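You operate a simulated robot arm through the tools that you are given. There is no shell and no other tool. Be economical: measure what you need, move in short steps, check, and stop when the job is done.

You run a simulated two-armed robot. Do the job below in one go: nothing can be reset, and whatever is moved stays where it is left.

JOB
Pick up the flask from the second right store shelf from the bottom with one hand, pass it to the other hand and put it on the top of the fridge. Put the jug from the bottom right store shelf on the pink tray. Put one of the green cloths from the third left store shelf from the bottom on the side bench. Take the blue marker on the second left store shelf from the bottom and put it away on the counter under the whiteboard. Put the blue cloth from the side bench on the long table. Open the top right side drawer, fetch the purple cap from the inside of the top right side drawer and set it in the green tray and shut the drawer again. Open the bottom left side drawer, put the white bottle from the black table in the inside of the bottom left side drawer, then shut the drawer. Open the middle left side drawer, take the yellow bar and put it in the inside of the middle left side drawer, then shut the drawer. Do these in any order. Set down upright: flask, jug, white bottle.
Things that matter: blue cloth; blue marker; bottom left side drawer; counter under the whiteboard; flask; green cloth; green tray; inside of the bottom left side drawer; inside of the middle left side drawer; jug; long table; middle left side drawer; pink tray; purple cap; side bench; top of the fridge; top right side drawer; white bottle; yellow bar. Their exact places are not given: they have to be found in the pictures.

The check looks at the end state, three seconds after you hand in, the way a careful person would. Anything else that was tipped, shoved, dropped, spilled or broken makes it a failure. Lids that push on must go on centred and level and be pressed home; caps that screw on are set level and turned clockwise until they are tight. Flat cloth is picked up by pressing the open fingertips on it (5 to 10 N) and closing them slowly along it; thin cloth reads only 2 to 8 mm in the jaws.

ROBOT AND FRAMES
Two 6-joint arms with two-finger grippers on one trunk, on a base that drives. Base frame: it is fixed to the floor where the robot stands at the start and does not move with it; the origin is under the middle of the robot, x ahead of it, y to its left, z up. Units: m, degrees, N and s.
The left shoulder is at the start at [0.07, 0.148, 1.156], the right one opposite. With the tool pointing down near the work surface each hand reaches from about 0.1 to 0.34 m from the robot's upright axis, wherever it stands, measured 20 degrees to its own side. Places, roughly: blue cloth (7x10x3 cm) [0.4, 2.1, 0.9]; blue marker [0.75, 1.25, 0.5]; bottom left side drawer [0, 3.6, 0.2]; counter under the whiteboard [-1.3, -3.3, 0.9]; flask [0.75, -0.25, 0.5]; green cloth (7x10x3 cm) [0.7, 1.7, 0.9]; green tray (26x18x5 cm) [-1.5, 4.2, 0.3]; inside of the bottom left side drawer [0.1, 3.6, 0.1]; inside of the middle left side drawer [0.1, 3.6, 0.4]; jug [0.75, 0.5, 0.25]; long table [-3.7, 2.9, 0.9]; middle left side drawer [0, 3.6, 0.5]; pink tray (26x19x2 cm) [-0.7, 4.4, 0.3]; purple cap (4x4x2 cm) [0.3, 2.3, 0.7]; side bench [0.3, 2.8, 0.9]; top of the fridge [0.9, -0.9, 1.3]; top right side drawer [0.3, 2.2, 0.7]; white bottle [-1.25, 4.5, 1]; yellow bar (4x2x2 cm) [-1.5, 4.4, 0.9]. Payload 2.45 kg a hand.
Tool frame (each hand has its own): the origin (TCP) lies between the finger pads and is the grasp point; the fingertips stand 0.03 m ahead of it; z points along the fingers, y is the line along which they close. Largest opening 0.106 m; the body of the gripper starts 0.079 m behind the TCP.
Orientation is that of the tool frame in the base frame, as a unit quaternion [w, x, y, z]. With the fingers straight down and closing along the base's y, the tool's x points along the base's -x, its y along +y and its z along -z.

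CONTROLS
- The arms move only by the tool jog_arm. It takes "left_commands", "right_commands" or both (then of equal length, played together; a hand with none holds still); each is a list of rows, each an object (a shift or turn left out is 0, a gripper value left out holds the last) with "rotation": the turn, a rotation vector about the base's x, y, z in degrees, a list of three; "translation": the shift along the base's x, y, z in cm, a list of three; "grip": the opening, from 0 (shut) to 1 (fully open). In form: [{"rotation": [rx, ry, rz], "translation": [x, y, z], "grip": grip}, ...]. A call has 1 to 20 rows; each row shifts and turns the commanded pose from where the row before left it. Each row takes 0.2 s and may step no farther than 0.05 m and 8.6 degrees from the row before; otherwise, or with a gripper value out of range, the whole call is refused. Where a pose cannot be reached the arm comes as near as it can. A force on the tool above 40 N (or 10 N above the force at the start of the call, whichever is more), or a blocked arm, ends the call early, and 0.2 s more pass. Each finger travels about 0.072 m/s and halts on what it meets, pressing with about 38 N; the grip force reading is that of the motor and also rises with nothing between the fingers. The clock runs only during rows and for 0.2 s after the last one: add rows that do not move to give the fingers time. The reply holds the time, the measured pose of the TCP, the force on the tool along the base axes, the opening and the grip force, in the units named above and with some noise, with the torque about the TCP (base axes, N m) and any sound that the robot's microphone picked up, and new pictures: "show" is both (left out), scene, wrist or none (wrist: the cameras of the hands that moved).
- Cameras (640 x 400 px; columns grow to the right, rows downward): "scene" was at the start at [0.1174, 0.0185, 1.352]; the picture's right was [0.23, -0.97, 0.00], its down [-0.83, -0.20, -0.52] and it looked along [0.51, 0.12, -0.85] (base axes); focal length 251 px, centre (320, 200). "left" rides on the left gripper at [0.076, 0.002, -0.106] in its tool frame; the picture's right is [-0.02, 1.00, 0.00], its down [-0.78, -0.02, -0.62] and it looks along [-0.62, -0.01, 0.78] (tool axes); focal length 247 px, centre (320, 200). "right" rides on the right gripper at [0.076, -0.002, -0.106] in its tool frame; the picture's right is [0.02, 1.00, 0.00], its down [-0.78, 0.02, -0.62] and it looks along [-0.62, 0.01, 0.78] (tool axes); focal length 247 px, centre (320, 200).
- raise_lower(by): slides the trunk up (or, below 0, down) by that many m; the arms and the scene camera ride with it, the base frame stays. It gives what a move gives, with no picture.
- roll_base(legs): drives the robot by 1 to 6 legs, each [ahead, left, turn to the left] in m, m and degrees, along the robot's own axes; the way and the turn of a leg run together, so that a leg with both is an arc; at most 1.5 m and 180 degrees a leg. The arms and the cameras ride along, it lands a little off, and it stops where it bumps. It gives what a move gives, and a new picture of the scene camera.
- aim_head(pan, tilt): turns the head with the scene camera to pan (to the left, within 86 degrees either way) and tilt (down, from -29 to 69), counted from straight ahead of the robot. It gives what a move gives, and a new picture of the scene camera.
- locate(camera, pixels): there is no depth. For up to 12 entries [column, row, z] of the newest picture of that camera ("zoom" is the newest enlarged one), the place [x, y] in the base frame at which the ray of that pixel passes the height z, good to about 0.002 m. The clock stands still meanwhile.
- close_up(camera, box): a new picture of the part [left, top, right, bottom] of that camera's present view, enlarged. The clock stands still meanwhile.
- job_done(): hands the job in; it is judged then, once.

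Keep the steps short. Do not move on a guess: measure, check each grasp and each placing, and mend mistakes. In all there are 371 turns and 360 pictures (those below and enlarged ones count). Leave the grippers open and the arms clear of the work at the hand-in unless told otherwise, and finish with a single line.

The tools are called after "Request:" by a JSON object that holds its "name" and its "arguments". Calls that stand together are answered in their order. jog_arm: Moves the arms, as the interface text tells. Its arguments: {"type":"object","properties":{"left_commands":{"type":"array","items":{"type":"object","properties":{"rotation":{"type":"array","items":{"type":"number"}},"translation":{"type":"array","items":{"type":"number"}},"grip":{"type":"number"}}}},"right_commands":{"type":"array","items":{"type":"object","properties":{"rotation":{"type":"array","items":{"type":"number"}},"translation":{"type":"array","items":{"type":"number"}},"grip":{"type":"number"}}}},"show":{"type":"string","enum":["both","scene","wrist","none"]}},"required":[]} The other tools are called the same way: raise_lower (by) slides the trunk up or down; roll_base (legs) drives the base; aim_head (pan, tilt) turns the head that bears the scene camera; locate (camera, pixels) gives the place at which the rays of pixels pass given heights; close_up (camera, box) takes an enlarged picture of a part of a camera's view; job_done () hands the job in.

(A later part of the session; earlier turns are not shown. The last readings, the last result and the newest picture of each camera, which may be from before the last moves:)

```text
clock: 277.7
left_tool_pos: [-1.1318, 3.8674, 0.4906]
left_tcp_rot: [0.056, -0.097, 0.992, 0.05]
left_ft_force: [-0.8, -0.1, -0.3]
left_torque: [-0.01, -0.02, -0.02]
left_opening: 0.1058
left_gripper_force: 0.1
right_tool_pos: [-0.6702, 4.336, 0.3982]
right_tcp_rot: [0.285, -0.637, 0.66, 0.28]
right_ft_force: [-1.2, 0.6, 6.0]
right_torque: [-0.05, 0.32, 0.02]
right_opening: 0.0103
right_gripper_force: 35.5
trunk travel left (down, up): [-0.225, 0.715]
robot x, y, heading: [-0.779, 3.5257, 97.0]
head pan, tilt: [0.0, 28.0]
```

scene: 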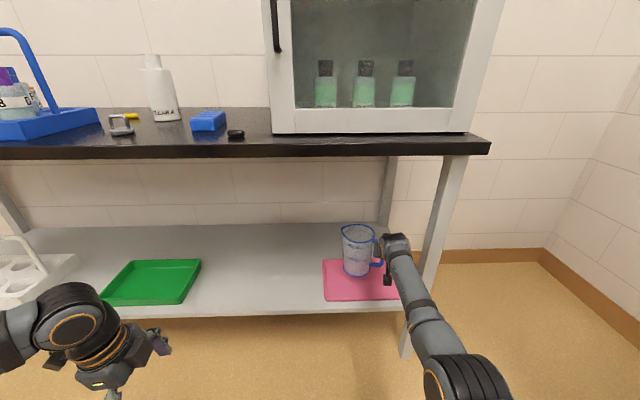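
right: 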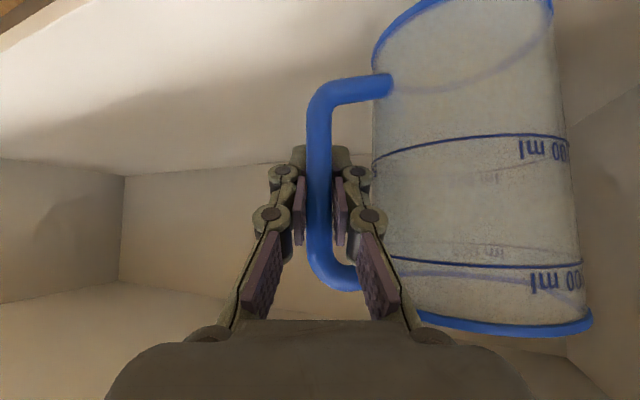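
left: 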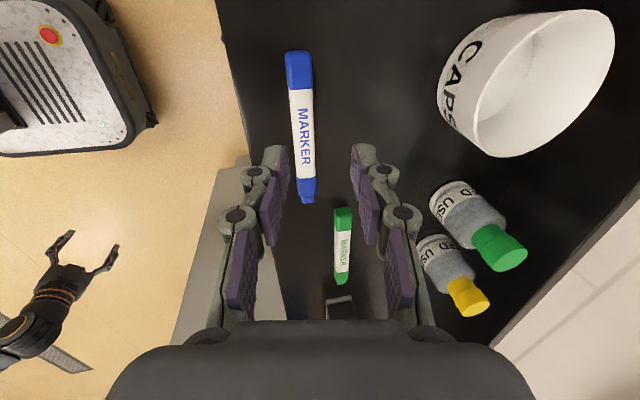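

Request:
{"name": "jog_arm", "arguments": {"right_commands": [{"grip": 0.13}, {"grip": 0.18}, {"grip": 0.24}, {"grip": 0.26}, {}], "show": "none"}}

Request:
{"name": "close_up", "arguments": {"camera": "right", "box": [160, 60, 480, 260]}}

Request:
{"name": "close_up", "arguments": {"camera": "scene", "box": [300, 200, 412, 310]}}

```text
clock: 278.9
left_tool_pos: [-1.1327, 3.8682, 0.4894]
left_tcp_rot: [0.056, -0.097, 0.992, 0.05]
left_ft_force: [-0.1, -0.5, 0.3]
left_torque: [-0.01, -0.04, 0.0]
left_opening: 0.106
left_gripper_force: 0.0
right_tool_pos: [-0.6705, 4.3382, 0.3972]
right_tcp_rot: [0.286, -0.635, 0.66, 0.28]
right_ft_force: [-0.5, 0.2, -0.6]
right_torque: [0.01, 0.0, -0.01]
right_opening: 0.0276
right_gripper_force: 0.1
trunk travel left (down, up): [-0.225, 0.715]
robot x, y, heading: [-0.7769, 3.5262, 96.8]
head pan, tilt: [0.0, 28.0]
```

```text
2.00 times, centred on (320, 160) of right
```

zoom: 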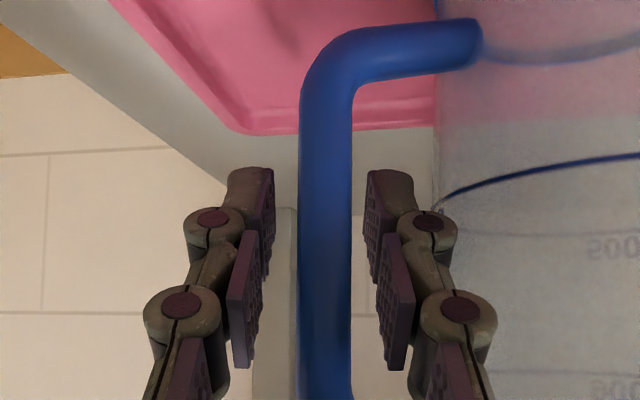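

```text
3.64 times, centred on (356, 255) of scene
```

zoom: 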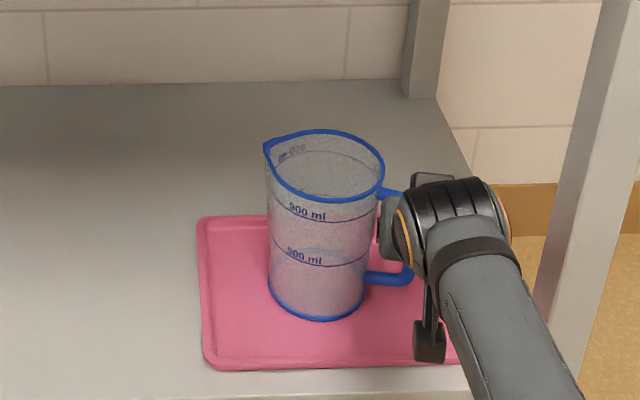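

Request:
{"name": "jog_arm", "arguments": {"right_commands": [{"translation": [-0.05, -2, 0]}, {"translation": [-0.05, -2, 0]}, {"translation": [-0.05, -2, 0]}, {"translation": [-0.05, -2, 0]}, {}], "show": "none"}}

Request:
{"name": "roll_base", "arguments": {"legs": [[-0.45, 0, 1.5]]}}

Request:
{"name": "close_up", "arguments": {"camera": "scene", "box": [260, 130, 420, 250]}}

```text
clock: 280.1
left_tool_pos: [-1.1307, 3.8684, 0.4899]
left_tcp_rot: [0.055, -0.097, 0.993, 0.049]
left_ft_force: [-0.5, -0.1, -0.1]
left_torque: [0.0, -0.02, 0.0]
left_opening: 0.106
left_gripper_force: 0.0
right_tool_pos: [-0.6707, 4.2567, 0.3997]
right_tcp_rot: [0.285, -0.636, 0.659, 0.281]
right_ft_force: [-0.3, -0.4, -1.1]
right_torque: [0.01, 0.02, 0.02]
right_opening: 0.0276
right_gripper_force: 0.1
trunk travel left (down, up): [-0.225, 0.715]
robot x, y, heading: [-0.7847, 3.5244, 96.9]
head pan, tilt: [0.0, 28.0]
```

```text
clock: 282.9
left_tool_pos: [-1.0781, 3.3996, 0.49]
left_tcp_rot: [0.055, -0.111, 0.991, 0.05]
left_ft_force: [0.2, 0.0, -0.2]
left_torque: [-0.01, 0.02, -0.02]
left_opening: 0.1063
left_gripper_force: 0.0
right_tool_pos: [-0.6313, 3.8025, 0.3997]
right_tcp_rot: [0.282, -0.645, 0.651, 0.284]
right_ft_force: [-0.3, -0.4, 0.5]
right_torque: [0.01, 0.0, -0.03]
right_opening: 0.0281
right_gripper_force: 0.1
trunk travel left (down, up): [-0.225, 0.715]
robot x, y, heading: [-0.721, 3.0658, 98.5]
head pan, tilt: [0.0, 28.0]
```

scene: 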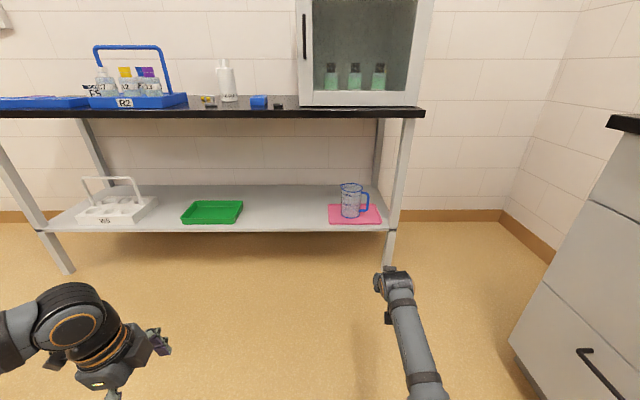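

```text
3.33 times, centred on (340, 190) of scene
```

zoom: 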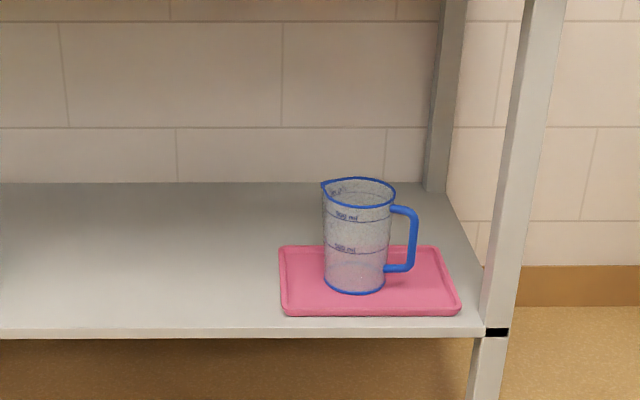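

Jug stands on the pink tray. Now the drawers: I shift away from the bench and turn to face it.

Request:
{"name": "roll_base", "arguments": {"legs": [[-0.05, 0.4, 0], [0, 0, -90]]}}

Request:
{"name": "aim_head", "arguments": {"pan": 15, "tilt": 22}}

```text
clock: 289.2
left_tool_pos: [-0.7715, 3.3161, 0.4913]
left_tcp_rot: [0.073, 0.624, 0.778, -0.004]
left_ft_force: [-0.9, -0.5, 0.7]
left_torque: [0.0, -0.01, -0.01]
left_opening: 0.106
left_gripper_force: 0.1
right_tool_pos: [-0.3712, 2.8661, 0.4006]
right_tcp_rot: [0.4, 0.005, 0.916, 0.001]
right_ft_force: [-0.1, 0.0, 0.4]
right_torque: [0.0, 0.0, 0.01]
right_opening: 0.0277
right_gripper_force: 0.0
trunk travel left (down, up): [-0.225, 0.715]
robot x, y, heading: [-1.1048, 2.961, 8.5]
head pan, tilt: [0.0, 28.0]
```

scene: 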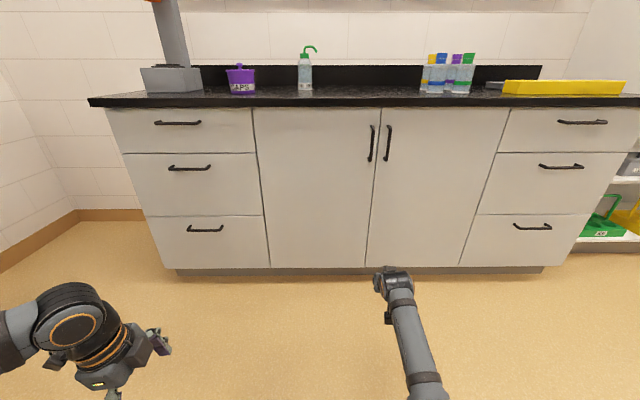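

```text
clock: 290.0
left_tool_pos: [-0.7706, 3.3147, 0.4898]
left_tcp_rot: [0.074, 0.624, 0.778, -0.004]
left_ft_force: [-0.4, 0.1, 0.2]
left_torque: [-0.02, -0.02, 0.0]
left_opening: 0.1059
left_gripper_force: 0.0
right_tool_pos: [-0.3708, 2.8654, 0.3998]
right_tcp_rot: [0.4, 0.006, 0.916, 0.0]
right_ft_force: [0.2, -0.5, -0.1]
right_torque: [0.0, 0.01, 0.01]
right_opening: 0.0277
right_gripper_force: 0.0
trunk travel left (down, up): [-0.225, 0.715]
robot x, y, heading: [-1.1025, 2.9607, 8.3]
head pan, tilt: [15.0, 22.0]
```

scene: 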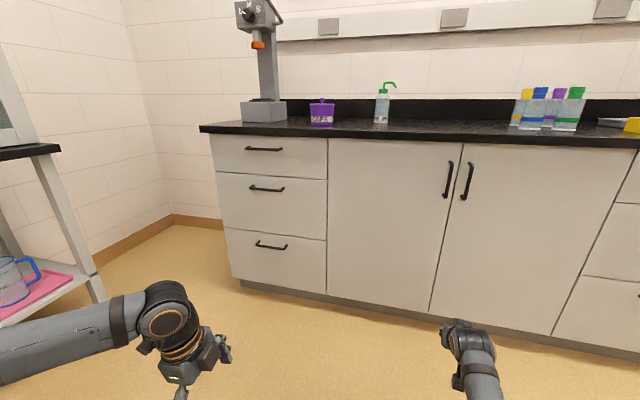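

Request:
{"name": "locate", "arguments": {"camera": "scene", "pixels": [[271, 245, 0.2], [271, 245, 0.25], [271, 245, 0.3], [267, 189, 0.45], [267, 189, 0.5], [267, 189, 0.55], [263, 149, 0.7], [263, 149, 0.75], [256, 241, 0.25], [287, 248, 0.25], [240, 282, 0.1], [326, 296, 0.1]]}}

Request:
{"name": "close_up", "arguments": {"camera": "scene", "box": [200, 120, 340, 305]}}

```text
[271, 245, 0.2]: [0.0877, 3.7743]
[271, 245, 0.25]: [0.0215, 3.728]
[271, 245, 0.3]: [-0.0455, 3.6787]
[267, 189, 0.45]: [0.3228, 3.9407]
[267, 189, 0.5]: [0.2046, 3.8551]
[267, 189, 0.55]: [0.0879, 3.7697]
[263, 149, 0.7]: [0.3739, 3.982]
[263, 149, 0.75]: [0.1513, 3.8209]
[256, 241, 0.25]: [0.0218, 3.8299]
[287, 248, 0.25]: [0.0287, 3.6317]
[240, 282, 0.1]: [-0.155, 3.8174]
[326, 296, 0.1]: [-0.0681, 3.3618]
```

```text
2.16 times, centred on (270, 212) of scene
```

zoom: 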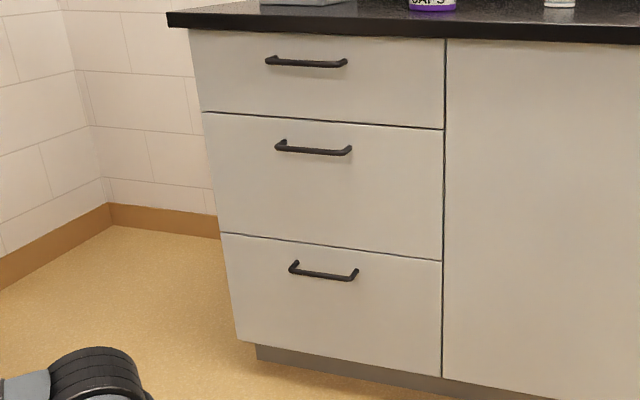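

Handles are at about z 0.36/0.64/0.81; bottom handle near (-0.126,3.62). First I tuck the right hand back, then bring the robot in front of the left drawer column.

Request:
{"name": "jog_arm", "arguments": {"right_commands": [{"rotation": [-1.2, 7.8, 0], "translation": [-4.5, -0.8, 1.5], "grip": 0.8}, {"rotation": [-1.2, 7.8, 0], "translation": [-4.5, -0.8, 1.5]}, {"rotation": [-1.2, 7.8, 0], "translation": [-4.5, -0.8, 1.5]}, {"rotation": [-1.2, 7.8, 0], "translation": [-4.5, -0.8, 0.5]}, {"rotation": [-1.2, 7.8, 0], "translation": [-4.5, -0.8, 0.5]}, {"rotation": [-1.2, 7.8, 0], "translation": [-4.5, -0.8, 0.5]}, {"translation": [-4, -1, 0]}, {}], "show": "none"}}

Request:
{"name": "roll_base", "arguments": {"legs": [[0.2, 0.39, 0]]}}

```text
clock: 291.5
left_tool_pos: [-0.7712, 3.3152, 0.4905]
left_tcp_rot: [0.074, 0.624, 0.778, -0.004]
left_ft_force: [0.0, 0.9, 0.2]
left_torque: [0.01, 0.01, 0.01]
left_opening: 0.1061
left_gripper_force: 0.0
right_tool_pos: [-0.6443, 2.7759, 0.3919]
right_tcp_rot: [0.027, -0.007, 0.987, -0.159]
right_ft_force: [1.2, 0.2, 0.5]
right_torque: [0.0, 0.02, 0.01]
right_opening: 0.0848
right_gripper_force: 0.0
right hand out of reach, approached as far as the arm can: row 5, 6, 7
trunk travel left (down, up): [-0.225, 0.715]
robot x, y, heading: [-1.1054, 2.9589, 8.3]
head pan, tilt: [15.0, 22.0]
stopped in row 7 (right hand): the arm was blocked; the commanded pose is now the measured one
```

```text
clock: 294.2
left_tool_pos: [-0.6224, 3.7338, 0.4899]
left_tcp_rot: [0.074, 0.628, 0.774, -0.004]
left_ft_force: [-0.2, 0.7, -0.1]
left_torque: [-0.01, 0.01, -0.02]
left_opening: 0.1059
left_gripper_force: 0.1
right_tool_pos: [-0.5, 3.1923, 0.392]
right_tcp_rot: [0.027, -0.002, 0.987, -0.16]
right_ft_force: [0.3, 0.5, 0.0]
right_torque: [0.03, 0.01, 0.01]
right_opening: 0.0847
right_gripper_force: 0.0
trunk travel left (down, up): [-0.225, 0.715]
robot x, y, heading: [-0.9632, 3.3787, 7.7]
head pan, tilt: [15.0, 22.0]
```

scene: 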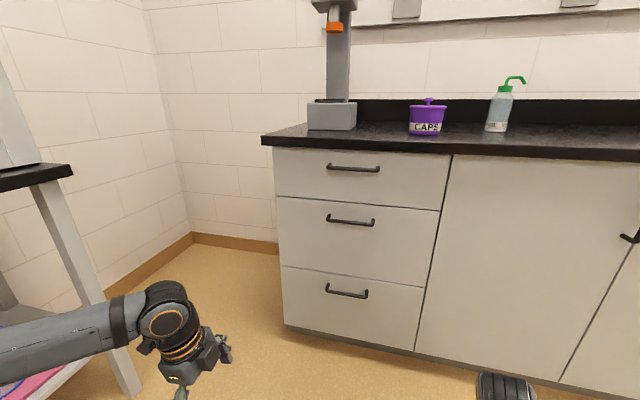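

Request:
{"name": "locate", "arguments": {"camera": "scene", "pixels": [[346, 293, 0.34], [346, 293, 0.36], [346, 293, 0.38], [326, 287, 0.36], [367, 294, 0.36], [350, 221, 0.62], [350, 221, 0.64], [353, 168, 0.81], [287, 325, 0.12], [414, 350, 0.12]]}}

Request:
{"name": "close_up", "arguments": {"camera": "scene", "box": [260, 130, 460, 360]}}

```text
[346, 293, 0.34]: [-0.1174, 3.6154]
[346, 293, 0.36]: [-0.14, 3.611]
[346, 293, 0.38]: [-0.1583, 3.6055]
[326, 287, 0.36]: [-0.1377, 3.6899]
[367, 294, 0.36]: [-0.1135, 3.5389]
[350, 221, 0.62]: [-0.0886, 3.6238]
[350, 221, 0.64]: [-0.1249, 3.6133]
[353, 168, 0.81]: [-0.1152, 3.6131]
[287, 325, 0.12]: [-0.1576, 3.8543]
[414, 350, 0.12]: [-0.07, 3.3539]
```

```text
1.74 times, centred on (360, 245) of scene
```

zoom: 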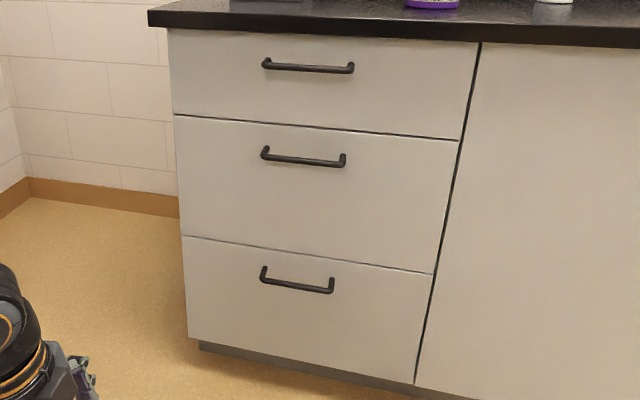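

Request:
{"name": "jog_arm", "arguments": {"left_commands": [{"translation": [3.8, -2.0, 0], "grip": 0.4}, {"translation": [3.8, -2.0, 0]}, {"translation": [3.8, -2.0, 0]}, {"translation": [3.8, -2.0, 0]}, {"translation": [3.8, -2.0, 0]}, {"translation": [3.8, -2.0, 0]}, {"translation": [3.8, -2.0, 0]}, {}], "show": "none"}}

Request:
{"name": "roll_base", "arguments": {"legs": [[0.15, 0, 0.8]]}}

Request:
{"name": "close_up", "arguments": {"camera": "left", "box": [0, 0, 640, 400]}}

```text
clock: 296.0
left_tool_pos: [-0.5372, 3.74, 0.5063]
left_tcp_rot: [0.075, 0.629, 0.774, -0.005]
left_ft_force: [0.0, 0.3, -1.0]
left_torque: [0.0, -0.01, 0.0]
left_opening: 0.0426
left_gripper_force: 0.0
left hand out of reach, approached as far as the arm can: row 2, 3, 4, 5, 6, 7
right_tool_pos: [-0.5004, 3.1919, 0.3931]
right_tcp_rot: [0.027, -0.002, 0.987, -0.16]
right_ft_force: [0.0, -0.3, -0.6]
right_torque: [-0.01, 0.01, -0.03]
right_opening: 0.0847
right_gripper_force: 0.1
trunk travel left (down, up): [-0.225, 0.715]
robot x, y, heading: [-0.9606, 3.3762, 7.8]
head pan, tilt: [15.0, 22.0]
```

```text
clock: 297.3
left_tool_pos: [-0.398, 3.7646, 0.506]
left_tcp_rot: [0.075, 0.624, 0.778, -0.005]
left_ft_force: [-0.9, -0.5, -0.1]
left_torque: [-0.01, -0.03, 0.05]
left_opening: 0.0423
left_gripper_force: 0.0
right_tool_pos: [-0.3539, 3.2177, 0.3922]
right_tcp_rot: [0.027, -0.007, 0.987, -0.16]
right_ft_force: [-0.2, -0.1, 0.2]
right_torque: [0.02, 0.01, 0.0]
right_opening: 0.0847
right_gripper_force: 0.1
trunk travel left (down, up): [-0.225, 0.715]
robot x, y, heading: [-0.8159, 3.3942, 8.6]
head pan, tilt: [15.0, 22.0]
```

scene: 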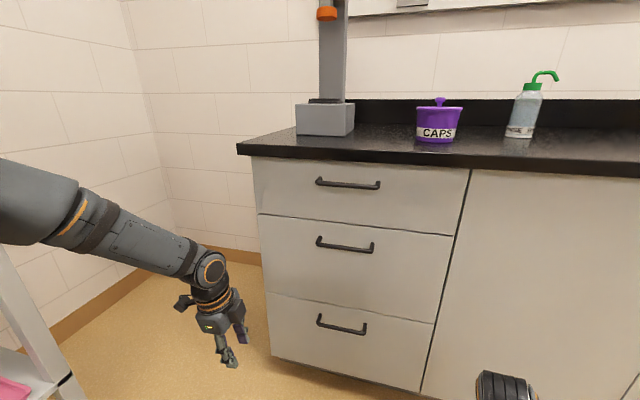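

```text
1.00 times, centred on (320, 200) of left (not enlarged: the box is as wide or as high as the picture)
```

zoom: 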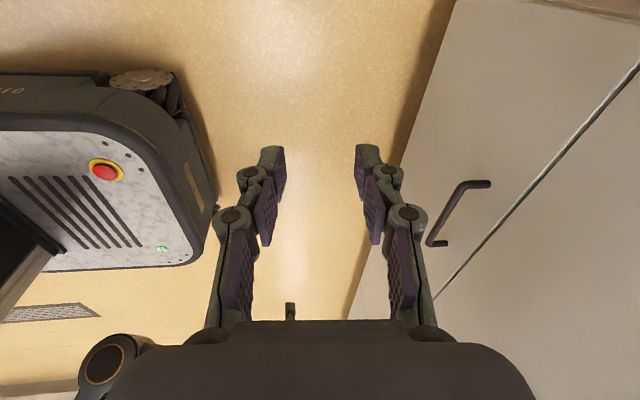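

Request:
{"name": "jog_arm", "arguments": {"left_commands": [{"rotation": [1.2, -7.9, 0], "translation": [0.5, -3, 0]}, {"rotation": [1.2, -7.9, 0], "translation": [0.5, -3, 0]}, {"translation": [0.5, -3.5, 0]}, {"translation": [0.5, -3.5, 0]}, {"translation": [0.5, -3.5, 0]}, {}], "show": "scene"}}

```text
clock: 298.7
left_tool_pos: [-0.4378, 3.6886, 0.5116]
left_tcp_rot: [0.169, 0.62, 0.76, 0.097]
left_ft_force: [0.6, 0.8, 0.2]
left_torque: [0.0, 0.0, -0.02]
left_opening: 0.0424
left_gripper_force: 0.0
left hand out of reach, approached as far as the arm can: row 1, 2, 3, 4, 5
right_tool_pos: [-0.3546, 3.216, 0.3917]
right_tcp_rot: [0.027, -0.006, 0.987, -0.16]
right_ft_force: [-0.1, -0.3, 0.4]
right_torque: [0.02, 0.02, 0.01]
right_opening: 0.0847
right_gripper_force: 0.1
trunk travel left (down, up): [-0.225, 0.715]
robot x, y, heading: [-0.8146, 3.3991, 8.3]
head pan, tilt: [15.0, 22.0]
```

scene: 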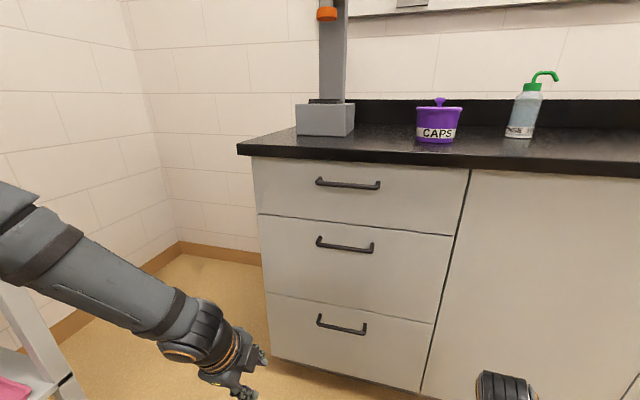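

Request:
{"name": "jog_arm", "arguments": {"left_commands": [{"translation": [4, 0.6, 0]}, {"translation": [4, 0.6, 0]}, {"translation": [4, 0.6, 0]}, {"translation": [2, 0.3, 0]}, {}], "show": "scene"}}

```text
clock: 299.9
left_tool_pos: [-0.3479, 3.7644, 0.5178]
left_tcp_rot: [0.169, 0.621, 0.759, 0.098]
left_ft_force: [-0.2, 0.3, -0.1]
left_torque: [0.0, -0.03, -0.02]
left_opening: 0.0422
left_gripper_force: 0.0
left hand out of reach, approached as far as the arm can: row 1, 2, 3, 4
right_tool_pos: [-0.3539, 3.2172, 0.3923]
right_tcp_rot: [0.029, -0.007, 0.987, -0.16]
right_ft_force: [0.0, -0.3, -0.3]
right_torque: [0.0, -0.02, -0.01]
right_opening: 0.0848
right_gripper_force: 0.1
trunk travel left (down, up): [-0.225, 0.715]
robot x, y, heading: [-0.8179, 3.3987, 8.1]
head pan, tilt: [15.0, 22.0]
```

scene: 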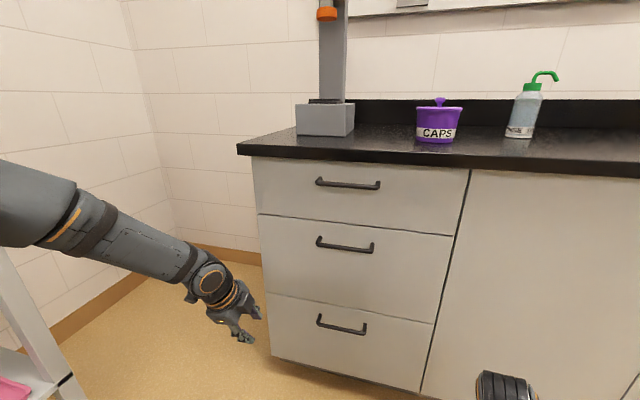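

Request:
{"name": "roll_base", "arguments": {"legs": [[-0.2, 0, 0]]}}

Request:
{"name": "jog_arm", "arguments": {"left_commands": [{"rotation": [0, 0, 8], "translation": [3, 0, 1]}, {"rotation": [0, 0, 8], "translation": [3, 0, 1]}, {"rotation": [0, 0, 8], "translation": [3, -1, 1]}, {"rotation": [0, 0, 8], "translation": [3, -2, 0]}, {"translation": [3, -3, 0]}, {"translation": [3, -3, 0]}, {"translation": [2, -4, 0]}, {"translation": [2, -4, 0]}, {}], "show": "scene"}}

```text
clock: 301.5
left_tool_pos: [-0.5482, 3.7381, 0.5193]
left_tcp_rot: [0.169, 0.618, 0.762, 0.098]
left_ft_force: [-0.3, -0.7, 0.1]
left_torque: [-0.04, -0.02, 0.0]
left_opening: 0.0423
left_gripper_force: 0.1
right_tool_pos: [-0.5498, 3.1891, 0.3923]
right_tcp_rot: [0.029, -0.01, 0.987, -0.16]
right_ft_force: [0.7, 0.7, 0.0]
right_torque: [-0.03, 0.0, 0.0]
right_opening: 0.0849
right_gripper_force: 0.1
trunk travel left (down, up): [-0.225, 0.715]
robot x, y, heading: [-1.0125, 3.3679, 8.9]
head pan, tilt: [15.0, 22.0]
```

scene: 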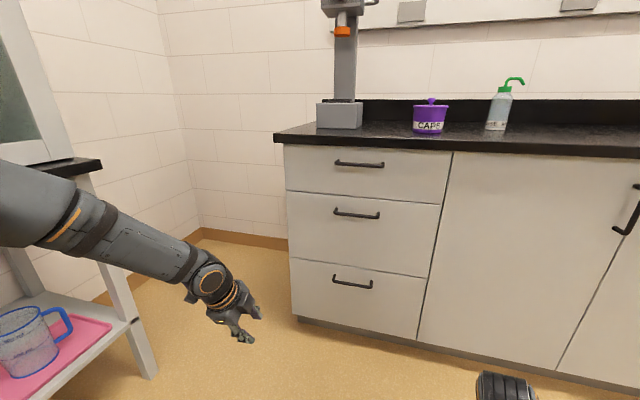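

```text
clock: 303.5
left_tool_pos: [-0.5598, 3.7747, 0.5498]
left_tcp_rot: [0.136, 0.384, 0.902, 0.14]
left_ft_force: [0.5, 0.1, -0.3]
left_torque: [0.02, -0.01, -0.01]
left_opening: 0.0424
left_gripper_force: 0.1
left hand out of reach, approached as far as the arm can: row 1, 2, 3, 4, 5, 6, 7, 8
right_tool_pos: [-0.5506, 3.1906, 0.3927]
right_tcp_rot: [0.028, -0.01, 0.987, -0.16]
right_ft_force: [0.3, -0.9, -0.2]
right_torque: [0.0, 0.01, 0.0]
right_opening: 0.085
right_gripper_force: 0.1
trunk travel left (down, up): [-0.225, 0.715]
robot x, y, heading: [-1.0116, 3.37, 9.0]
head pan, tilt: [15.0, 22.0]
```

scene: 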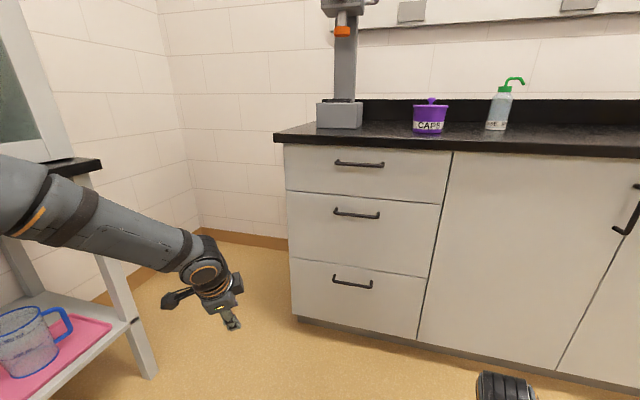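

Request:
{"name": "jog_arm", "arguments": {"left_commands": [{"rotation": [-2.9, 6.7, 0], "translation": [0, 0, -1]}, {"rotation": [-2.9, 6.7, 0], "translation": [0, 0, -1]}, {"rotation": [-2.9, 6.7, 0], "translation": [0, 0, -1]}, {"rotation": [0, 0, 8.5], "translation": [0, 0, -1]}, {"rotation": [0, 0, 8.5], "translation": [0, 0, -1]}, {"rotation": [0, 0, 8.5]}, {"rotation": [0, 0, 8.5]}, {"rotation": [0, 0, 8.5]}, {"rotation": [0, 0, 8.5]}, {}], "show": "scene"}}

```text
clock: 305.7
left_tool_pos: [-0.5923, 3.7976, 0.5031]
left_tcp_rot: [0.003, -0.043, 0.999, 0.005]
left_ft_force: [0.0, 0.1, 0.0]
left_torque: [0.02, 0.05, 0.01]
left_opening: 0.0421
left_gripper_force: 0.0
left hand out of reach, approached as far as the arm can: row 1, 2, 3
right_tool_pos: [-0.5509, 3.1903, 0.3929]
right_tcp_rot: [0.029, -0.01, 0.987, -0.159]
right_ft_force: [-0.6, -0.3, -0.4]
right_torque: [0.01, -0.01, 0.01]
right_opening: 0.0848
right_gripper_force: 0.0
trunk travel left (down, up): [-0.225, 0.715]
robot x, y, heading: [-1.015, 3.3646, 8.8]
head pan, tilt: [15.0, 22.0]
```

scene: 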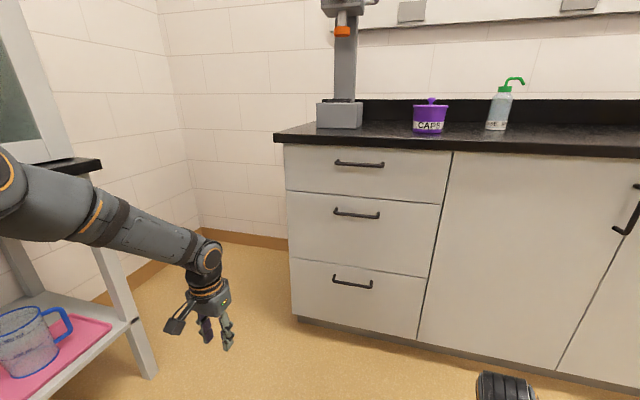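

Request:
{"name": "jog_arm", "arguments": {"left_commands": [{"translation": [4, 0.6, 1]}, {"translation": [4, 0.6, 1]}, {"translation": [4, 0.6, 1]}, {"translation": [4, -1, 1]}, {"translation": [3, -2, 1]}, {"translation": [2, -3, 1]}, {"translation": [1, -4, 0]}, {"translation": [1, -4, 0]}, {}], "show": "scene"}}

```text
clock: 307.7
left_tool_pos: [-0.5875, 3.8013, 0.5529]
left_tcp_rot: [0.004, -0.042, 0.999, 0.004]
left_ft_force: [0.7, 0.5, -0.2]
left_torque: [-0.03, 0.0, 0.01]
left_opening: 0.0425
left_gripper_force: 0.0
left hand out of reach, approached as far as the arm can: row 1, 2, 3, 4, 5, 6, 7, 8
right_tool_pos: [-0.5509, 3.1908, 0.3928]
right_tcp_rot: [0.028, -0.009, 0.987, -0.16]
right_ft_force: [-0.4, 0.1, 0.3]
right_torque: [0.0, 0.0, -0.03]
right_opening: 0.085
right_gripper_force: 0.1
trunk travel left (down, up): [-0.225, 0.715]
robot x, y, heading: [-1.0133, 3.3691, 8.8]
head pan, tilt: [15.0, 22.0]
```

scene: 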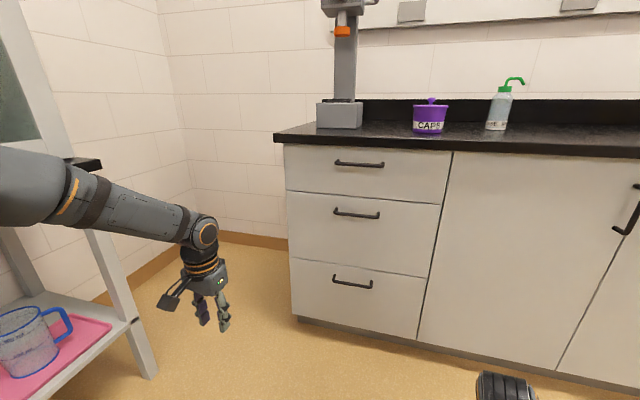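

Request:
{"name": "aim_head", "arguments": {"pan": 70, "tilt": 45}}

Request:
{"name": "aim_head", "arguments": {"pan": -70, "tilt": 45}}

```text
clock: 309.0
left_tool_pos: [-0.5889, 3.8018, 0.5536]
left_tcp_rot: [0.004, -0.043, 0.999, 0.005]
left_ft_force: [0.5, 0.9, 0.2]
left_torque: [0.0, -0.03, -0.01]
left_opening: 0.0426
left_gripper_force: 0.0
right_tool_pos: [-0.5496, 3.1906, 0.393]
right_tcp_rot: [0.028, -0.009, 0.987, -0.159]
right_ft_force: [-0.9, -0.8, -0.1]
right_torque: [0.02, -0.01, 0.0]
right_opening: 0.0845
right_gripper_force: 0.1
trunk travel left (down, up): [-0.225, 0.715]
robot x, y, heading: [-1.0119, 3.3708, 8.8]
head pan, tilt: [70.0, 45.0]
```

scene: 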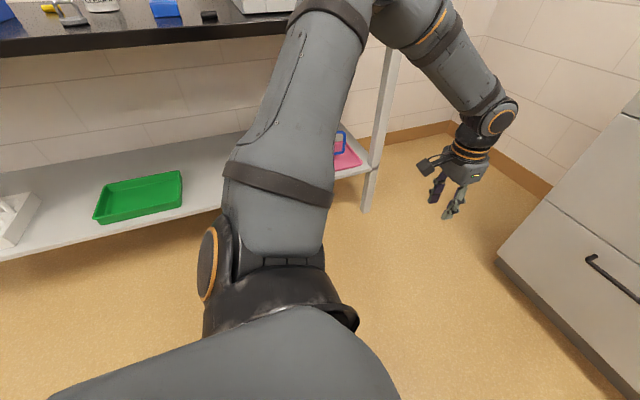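

```text
clock: 311.2
left_tool_pos: [-0.5885, 3.8007, 0.5544]
left_tcp_rot: [0.003, -0.043, 0.999, 0.005]
left_ft_force: [0.7, 0.3, 0.6]
left_torque: [-0.01, 0.02, -0.03]
left_opening: 0.0422
left_gripper_force: 0.1
right_tool_pos: [-0.5498, 3.1905, 0.3921]
right_tcp_rot: [0.027, -0.009, 0.987, -0.16]
right_ft_force: [0.5, -0.6, -0.4]
right_torque: [0.03, 0.02, 0.02]
right_opening: 0.0846
right_gripper_force: 0.0
trunk travel left (down, up): [-0.225, 0.715]
robot x, y, heading: [-1.0136, 3.3663, 8.7]
head pan, tilt: [-70.0, 45.0]
```

scene: 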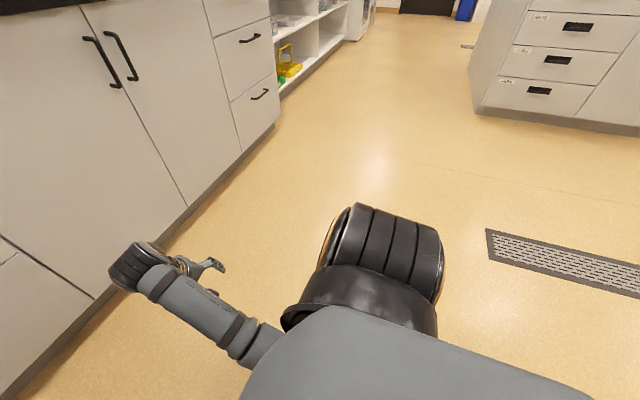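

Request:
{"name": "jog_arm", "arguments": {"left_commands": [{"rotation": [0, 0, -8.5], "translation": [-1, -0.5, -2]}, {"rotation": [0, 0, -8.5], "translation": [-1, -0.5, -2]}, {"rotation": [0, 0, -8.5], "translation": [-1, -0.5, -2]}, {"rotation": [0, 0, -8.5], "translation": [-1, -0.5, -2]}, {"rotation": [0, 0, -8.5], "translation": [-1, -0.5, -2]}, {"rotation": [0, 0, -8.5]}, {"rotation": [0, 0, -8.5]}, {"rotation": [0, 0, -8.5]}, {"rotation": [0, 0, -8.5]}, {"rotation": [1.1, -7.5, 0]}, {"rotation": [1.1, -7.5, 0]}, {"translation": [3.6, -0.8, 2]}, {"translation": [3.6, -0.8, 2]}, {"translation": [3.6, -0.8, 2]}, {"translation": [3.6, -0.8, 2]}, {}], "show": "none"}}

Request:
{"name": "aim_head", "arguments": {"pan": 15, "tilt": 22}}

```text
clock: 314.6
left_tool_pos: [-0.5465, 3.7859, 0.535]
left_tcp_rot: [0.101, 0.58, 0.803, 0.094]
left_ft_force: [1.2, -0.1, 0.1]
left_torque: [0.0, -0.03, 0.02]
left_opening: 0.0423
left_gripper_force: 0.0
left hand out of reach, approached as far as the arm can: row 13, 14, 15
right_tool_pos: [-0.5504, 3.1897, 0.3931]
right_tcp_rot: [0.027, -0.009, 0.987, -0.16]
right_ft_force: [0.7, 0.3, 0.2]
right_torque: [0.0, 0.01, 0.01]
right_opening: 0.0848
right_gripper_force: 0.1
trunk travel left (down, up): [-0.225, 0.715]
robot x, y, heading: [-1.0112, 3.3685, 8.3]
head pan, tilt: [-70.0, 45.0]
```

```text
clock: 316.2
left_tool_pos: [-0.5464, 3.786, 0.5338]
left_tcp_rot: [0.101, 0.58, 0.803, 0.094]
left_ft_force: [0.2, -0.4, 0.2]
left_torque: [0.01, 0.02, -0.04]
left_opening: 0.0421
left_gripper_force: 0.0
right_tool_pos: [-0.5511, 3.1893, 0.3909]
right_tcp_rot: [0.028, -0.01, 0.987, -0.159]
right_ft_force: [0.6, 0.2, -0.6]
right_torque: [-0.01, 0.0, -0.03]
right_opening: 0.0847
right_gripper_force: 0.1
trunk travel left (down, up): [-0.225, 0.715]
robot x, y, heading: [-1.0137, 3.3675, 8.6]
head pan, tilt: [15.0, 22.0]
```

scene: 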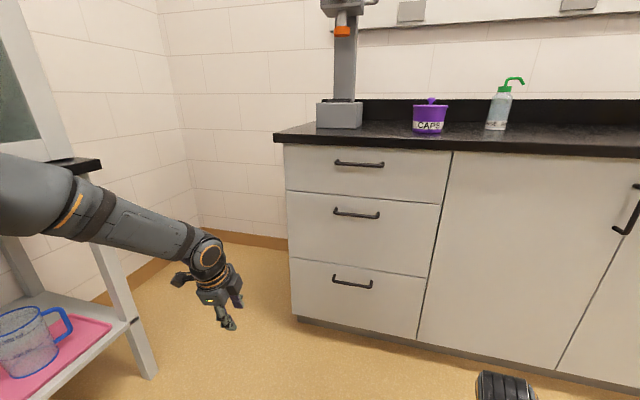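

Request:
{"name": "jog_arm", "arguments": {"left_commands": [{"translation": [0, 0, 4.5]}, {"translation": [0, 0, 4.5]}, {"translation": [0, 0, 4.5]}, {"translation": [0, 0, 4.5]}, {"translation": [0, 0, 4.5]}, {"translation": [3, 0, 3]}, {"translation": [4, 0, 0]}, {"translation": [4, 0, 0]}, {"translation": [4, 0, 0]}, {}], "show": "scene"}}

```text
clock: 318.4
left_tool_pos: [-0.5259, 3.872, 0.731]
left_tcp_rot: [0.101, 0.58, 0.803, 0.095]
left_ft_force: [0.3, -0.2, -0.5]
left_torque: [0.01, 0.0, 0.01]
left_opening: 0.0423
left_gripper_force: 0.0
left hand out of reach, approached as far as the arm can: row 2, 3, 4, 5, 6, 7, 8, 9
right_tool_pos: [-0.5518, 3.19, 0.392]
right_tcp_rot: [0.028, -0.009, 0.987, -0.159]
right_ft_force: [-0.5, -0.6, -0.5]
right_torque: [0.03, -0.01, -0.03]
right_opening: 0.0846
right_gripper_force: 0.2
trunk travel left (down, up): [-0.225, 0.715]
robot x, y, heading: [-1.0174, 3.3704, 8.8]
head pan, tilt: [15.0, 22.0]
```

scene: 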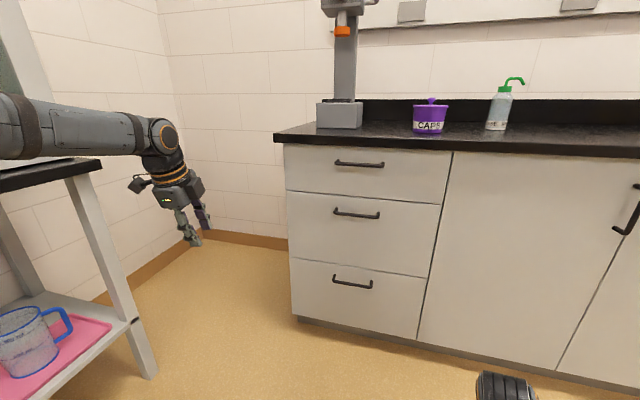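

Request:
{"name": "roll_base", "arguments": {"legs": [[0, -0.35, 0]]}}

Request:
{"name": "jog_arm", "arguments": {"left_commands": [{"rotation": [0, 0, 8], "translation": [0, 0, -3]}, {"rotation": [0, 0, 8], "translation": [0, 0, -3]}, {"rotation": [0, 0, 8], "translation": [0, 0, -3]}, {"rotation": [0, 0, 8], "translation": [0, 0, -3]}, {"rotation": [-4.5, -3, 0], "translation": [0, 0, -3]}, {"rotation": [-4.5, -3, 0]}, {"rotation": [-4.5, -3, 0]}, {"rotation": [-4.5, -3, 0]}, {"translation": [3, -1, 0]}, {"translation": [3, -1, 0]}, {"translation": [3, -1, 0]}, {"translation": [3, -1, 0]}, {}], "show": "scene"}}

```text
clock: 320.6
left_tool_pos: [-0.4748, 3.5273, 0.7301]
left_tcp_rot: [0.1, 0.58, 0.803, 0.094]
left_ft_force: [1.1, -1.2, 1.1]
left_torque: [0.01, 0.0, 0.03]
left_opening: 0.0421
left_gripper_force: 0.1
right_tool_pos: [-0.4986, 2.8473, 0.3927]
right_tcp_rot: [0.028, -0.01, 0.987, -0.159]
right_ft_force: [0.1, -0.3, 0.3]
right_torque: [0.02, 0.01, 0.0]
right_opening: 0.0846
right_gripper_force: 0.0
trunk travel left (down, up): [-0.225, 0.715]
robot x, y, heading: [-0.9604, 3.0256, 8.4]
head pan, tilt: [15.0, 22.0]
```

scene: 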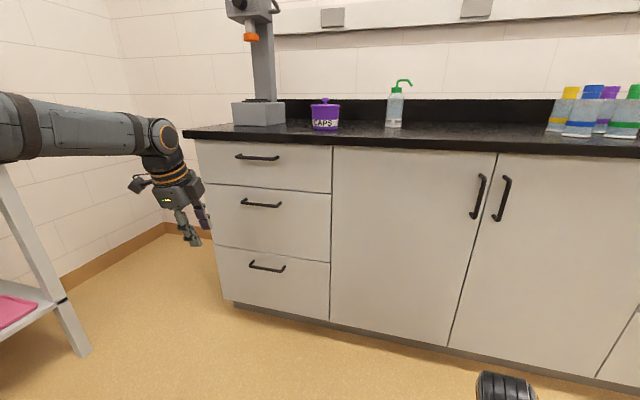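

```text
clock: 323.4
left_tool_pos: [-0.4265, 3.4891, 0.5872]
left_tcp_rot: [0.219, 0.307, 0.926, 0.008]
left_ft_force: [-0.1, -0.4, 0.4]
left_torque: [-0.01, 0.01, 0.02]
left_opening: 0.0424
left_gripper_force: 0.0
left hand out of reach, approached as far as the arm can: row 10, 11, 12
right_tool_pos: [-0.4981, 2.8461, 0.3919]
right_tcp_rot: [0.028, -0.01, 0.987, -0.16]
right_ft_force: [-0.3, 0.1, 0.2]
right_torque: [0.03, 0.0, -0.02]
right_opening: 0.0851
right_gripper_force: 0.1
trunk travel left (down, up): [-0.225, 0.715]
robot x, y, heading: [-0.9631, 3.0262, 8.7]
head pan, tilt: [15.0, 22.0]
```

scene: 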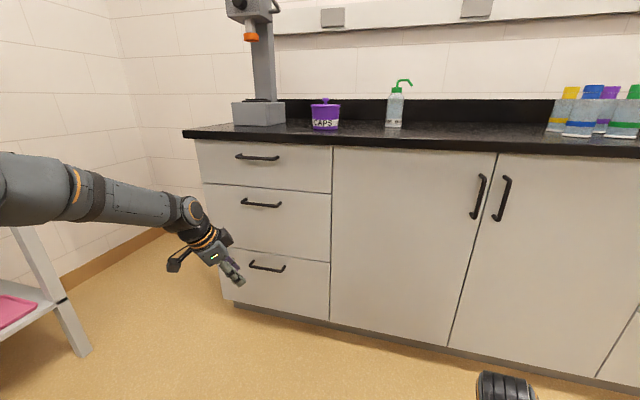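

Request:
{"name": "jog_arm", "arguments": {"left_commands": [{"rotation": [0, 0, 8.5]}, {"rotation": [0, 0, 8.5]}, {"rotation": [0, 0, 8.5]}, {"rotation": [0, 0, 8.5]}, {"rotation": [0, 0, 8.5]}, {"rotation": [1.2, -7.9, 0], "translation": [2, 0, 0]}, {"rotation": [1.2, -7.9, 0], "translation": [2, 0, 0]}, {"rotation": [1.2, -7.9, 0], "translation": [2, 0, 0]}, {"rotation": [1.2, -7.9, 0], "translation": [2, 0, 0]}, {"translation": [3, -1, 0]}, {"translation": [3, -1, 0]}, {"translation": [3, -2, 0]}, {"translation": [2, -3, 0]}, {}], "show": "scene"}}

```text
clock: 326.4
left_tool_pos: [-0.3688, 3.5051, 0.5912]
left_tcp_rot: [0.461, -0.063, 0.879, 0.108]
left_ft_force: [-0.1, -0.4, 0.0]
left_torque: [0.0, 0.0, -0.03]
left_opening: 0.0421
left_gripper_force: 0.0
left hand out of reach, approached as far as the arm can: row 3, 4, 5, 10, 11, 12, 13
right_tool_pos: [-0.4976, 2.846, 0.3917]
right_tcp_rot: [0.028, -0.01, 0.987, -0.159]
right_ft_force: [0.5, 0.6, 0.4]
right_torque: [0.0, 0.01, 0.0]
right_opening: 0.0846
right_gripper_force: 0.2
trunk travel left (down, up): [-0.225, 0.715]
robot x, y, heading: [-0.9645, 3.0253, 8.8]
head pan, tilt: [15.0, 22.0]
```

scene: 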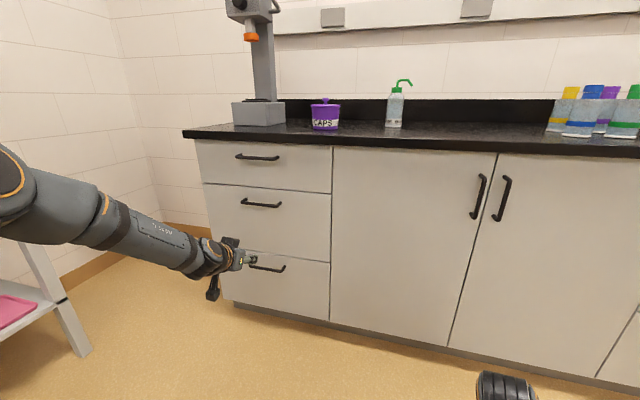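

The left arm is in an awkward branch; I try the right arm for the drawers: extend it forward, then yaw it so that it closes along the depth.

Request:
{"name": "jog_arm", "arguments": {"right_commands": [{"rotation": [6, 0, 0], "translation": [3, 0, 1]}, {"rotation": [6, 0, 0], "translation": [3, 0, 1]}, {"rotation": [6, 0, 0], "translation": [3, 0, 1]}, {"rotation": [1.2, -7.9, 0], "translation": [4, 0.5, 1]}, {"rotation": [1.2, -7.9, 0], "translation": [4, 0.5, 1]}, {"rotation": [1.2, -7.9, 0], "translation": [4, 0.5, 1]}, {"translation": [4, 0.5, 1]}, {}], "show": "scene"}}

```text
clock: 328.2
left_tool_pos: [-0.3675, 3.506, 0.5908]
left_tcp_rot: [0.461, -0.063, 0.878, 0.108]
left_ft_force: [1.0, 0.1, 0.2]
left_torque: [-0.01, 0.0, -0.04]
left_opening: 0.0425
left_gripper_force: 0.2
right_tool_pos: [-0.246, 2.872, 0.435]
right_tcp_rot: [0.234, -0.002, 0.972, 0.026]
right_ft_force: [0.0, -0.4, -0.3]
right_torque: [-0.02, 0.0, 0.03]
right_opening: 0.0849
right_gripper_force: 0.1
right hand out of reach, approached as far as the arm can: row 1, 2
trunk travel left (down, up): [-0.225, 0.715]
robot x, y, heading: [-0.9626, 3.0225, 8.8]
head pan, tilt: [15.0, 22.0]
```

scene: 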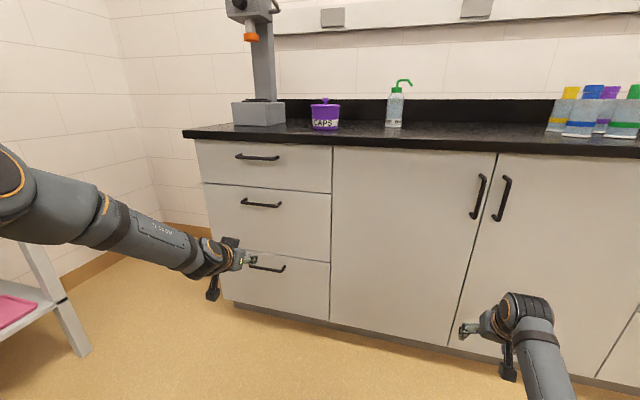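

Request:
{"name": "jog_arm", "arguments": {"right_commands": [{"rotation": [0, 0, 8.2], "translation": [0, 1, 0]}, {"rotation": [0, 0, 8.2], "translation": [0, 1, 0]}, {"rotation": [0, 0, 8.2], "translation": [0, 1, 0]}, {"rotation": [0, 0, 8.2], "translation": [0, 1, 0]}, {"rotation": [0, 0, 8.2], "translation": [0, 1, 0]}, {"rotation": [0, 0, 8.2], "translation": [0, 1, 0]}, {"rotation": [0, 0, 8.2], "translation": [0, 1, 0]}, {"rotation": [0, 0, 8.2], "translation": [0, 1, 0]}, {"rotation": [0, 0, 8.2], "translation": [0, 1, 0]}, {"rotation": [0, 0, 8.2], "translation": [0, 1, 0]}, {}], "show": "scene"}}

```text
clock: 330.6
left_tool_pos: [-0.3686, 3.5064, 0.5905]
left_tcp_rot: [0.462, -0.063, 0.878, 0.108]
left_ft_force: [0.5, -0.9, 0.0]
left_torque: [-0.02, -0.04, -0.06]
left_opening: 0.0425
left_gripper_force: 0.1
right_tool_pos: [-0.2494, 2.9695, 0.4375]
right_tcp_rot: [0.159, -0.64, 0.731, 0.174]
right_ft_force: [-0.7, 0.3, 0.4]
right_torque: [0.01, 0.0, -0.01]
right_opening: 0.0845
right_gripper_force: 0.1
right hand out of reach, approached as far as the arm can: row 10
trunk travel left (down, up): [-0.225, 0.715]
robot x, y, heading: [-0.9603, 3.027, 8.6]
head pan, tilt: [15.0, 22.0]
```

scene: 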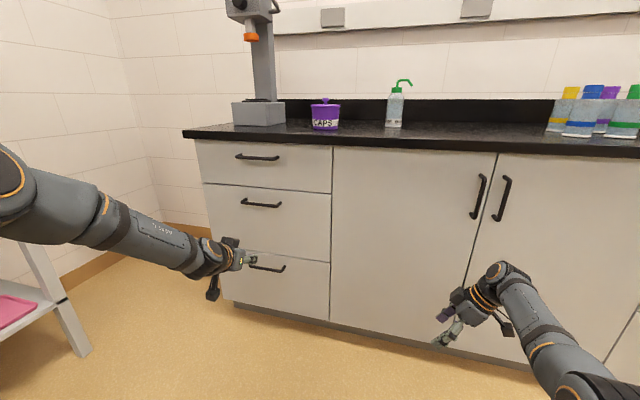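

Request:
{"name": "jog_arm", "arguments": {"right_commands": [{"translation": [-0.6, 4, 0], "grip": 0.45}, {"translation": [-0.6, 4, 0]}, {"translation": [-0.6, 4, 0]}, {"translation": [-0.6, 4, 0]}, {"translation": [-0.6, 4, 0]}, {}], "show": "none"}}

```text
clock: 332.0
left_tool_pos: [-0.3674, 3.5057, 0.5922]
left_tcp_rot: [0.462, -0.063, 0.878, 0.108]
left_ft_force: [0.6, -0.1, 0.4]
left_torque: [0.01, 0.01, -0.01]
left_opening: 0.0425
left_gripper_force: 0.1
right_tool_pos: [-0.2947, 3.1589, 0.4436]
right_tcp_rot: [0.16, -0.64, 0.731, 0.174]
right_ft_force: [-0.2, -0.8, -0.3]
right_torque: [0.02, -0.01, 0.0]
right_opening: 0.0477
right_gripper_force: 0.2
right hand out of reach, approached as far as the arm can: row 3, 4, 5
trunk travel left (down, up): [-0.225, 0.715]
robot x, y, heading: [-0.9639, 3.029, 8.9]
head pan, tilt: [15.0, 22.0]
```

Request:
{"name": "jog_arm", "arguments": {"left_commands": [{"translation": [-4, 0, 0]}, {"translation": [-4, 0, 0]}, {"translation": [-4, 0, 0]}, {}], "show": "none"}}

Request:
{"name": "roll_base", "arguments": {"legs": [[0, 0.42, 0], [0.17, 0, 0]]}}

Request:
{"name": "close_up", "arguments": {"camera": "right", "box": [0, 0, 640, 400]}}

```text
clock: 333.0
left_tool_pos: [-0.4578, 3.5024, 0.5901]
left_tcp_rot: [0.461, -0.063, 0.879, 0.107]
left_ft_force: [0.2, 0.5, 0.0]
left_torque: [-0.04, 0.01, 0.02]
left_opening: 0.0426
left_gripper_force: 0.0
left hand out of reach, approached as far as the arm can: row 3
right_tool_pos: [-0.2943, 3.158, 0.4434]
right_tcp_rot: [0.159, -0.64, 0.732, 0.172]
right_ft_force: [0.0, 0.7, 0.9]
right_torque: [-0.02, -0.01, 0.01]
right_opening: 0.0477
right_gripper_force: 0.1
trunk travel left (down, up): [-0.225, 0.715]
robot x, y, heading: [-0.9652, 3.0264, 8.6]
head pan, tilt: [15.0, 22.0]
```

```text
clock: 336.7
left_tool_pos: [-0.3595, 3.9544, 0.5906]
left_tcp_rot: [0.461, -0.066, 0.878, 0.109]
left_ft_force: [0.7, 0.6, 0.6]
left_torque: [0.01, 0.01, -0.01]
left_opening: 0.0424
left_gripper_force: 0.2
right_tool_pos: [-0.1939, 3.6101, 0.4429]
right_tcp_rot: [0.158, -0.642, 0.73, 0.173]
right_ft_force: [0.3, 0.8, 0.4]
right_torque: [0.01, -0.01, -0.02]
right_opening: 0.0477
right_gripper_force: 0.0
trunk travel left (down, up): [-0.225, 0.715]
robot x, y, heading: [-0.8613, 3.4695, 8.8]
head pan, tilt: [15.0, 22.0]
```

scene: 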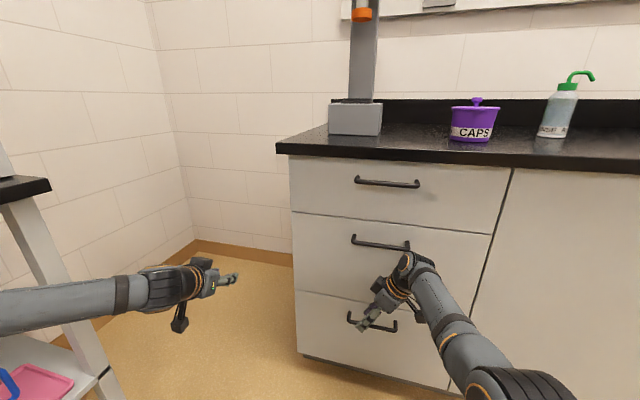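

```text
1.00 times, centred on (320, 200) of right (not enlarged: the box is as wide or as high as the picture)
```

zoom: 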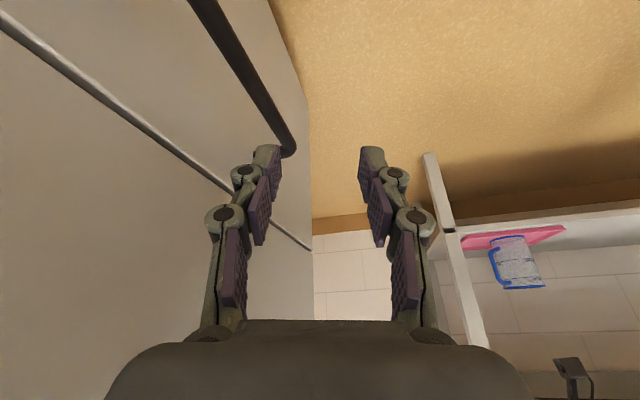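

Request:
{"name": "locate", "arguments": {"camera": "zoom", "pixels": [[255, 85, 0.357], [287, 145, 0.357], [225, 35, 0.357], [270, 118, 0.357], [195, 180, 0.377]]}}

Request:
{"name": "close_up", "arguments": {"camera": "scene", "box": [330, 220, 450, 350]}}

```text
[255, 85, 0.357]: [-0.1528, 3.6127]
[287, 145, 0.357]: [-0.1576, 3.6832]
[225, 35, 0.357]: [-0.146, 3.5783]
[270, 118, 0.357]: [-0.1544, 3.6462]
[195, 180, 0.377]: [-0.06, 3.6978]
```

```text
3.08 times, centred on (390, 285) of scene
```

zoom: 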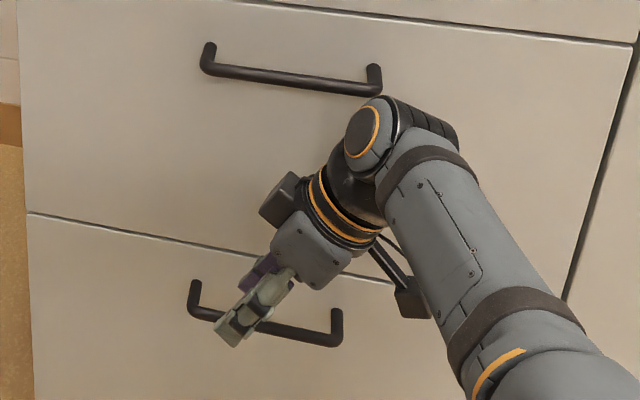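

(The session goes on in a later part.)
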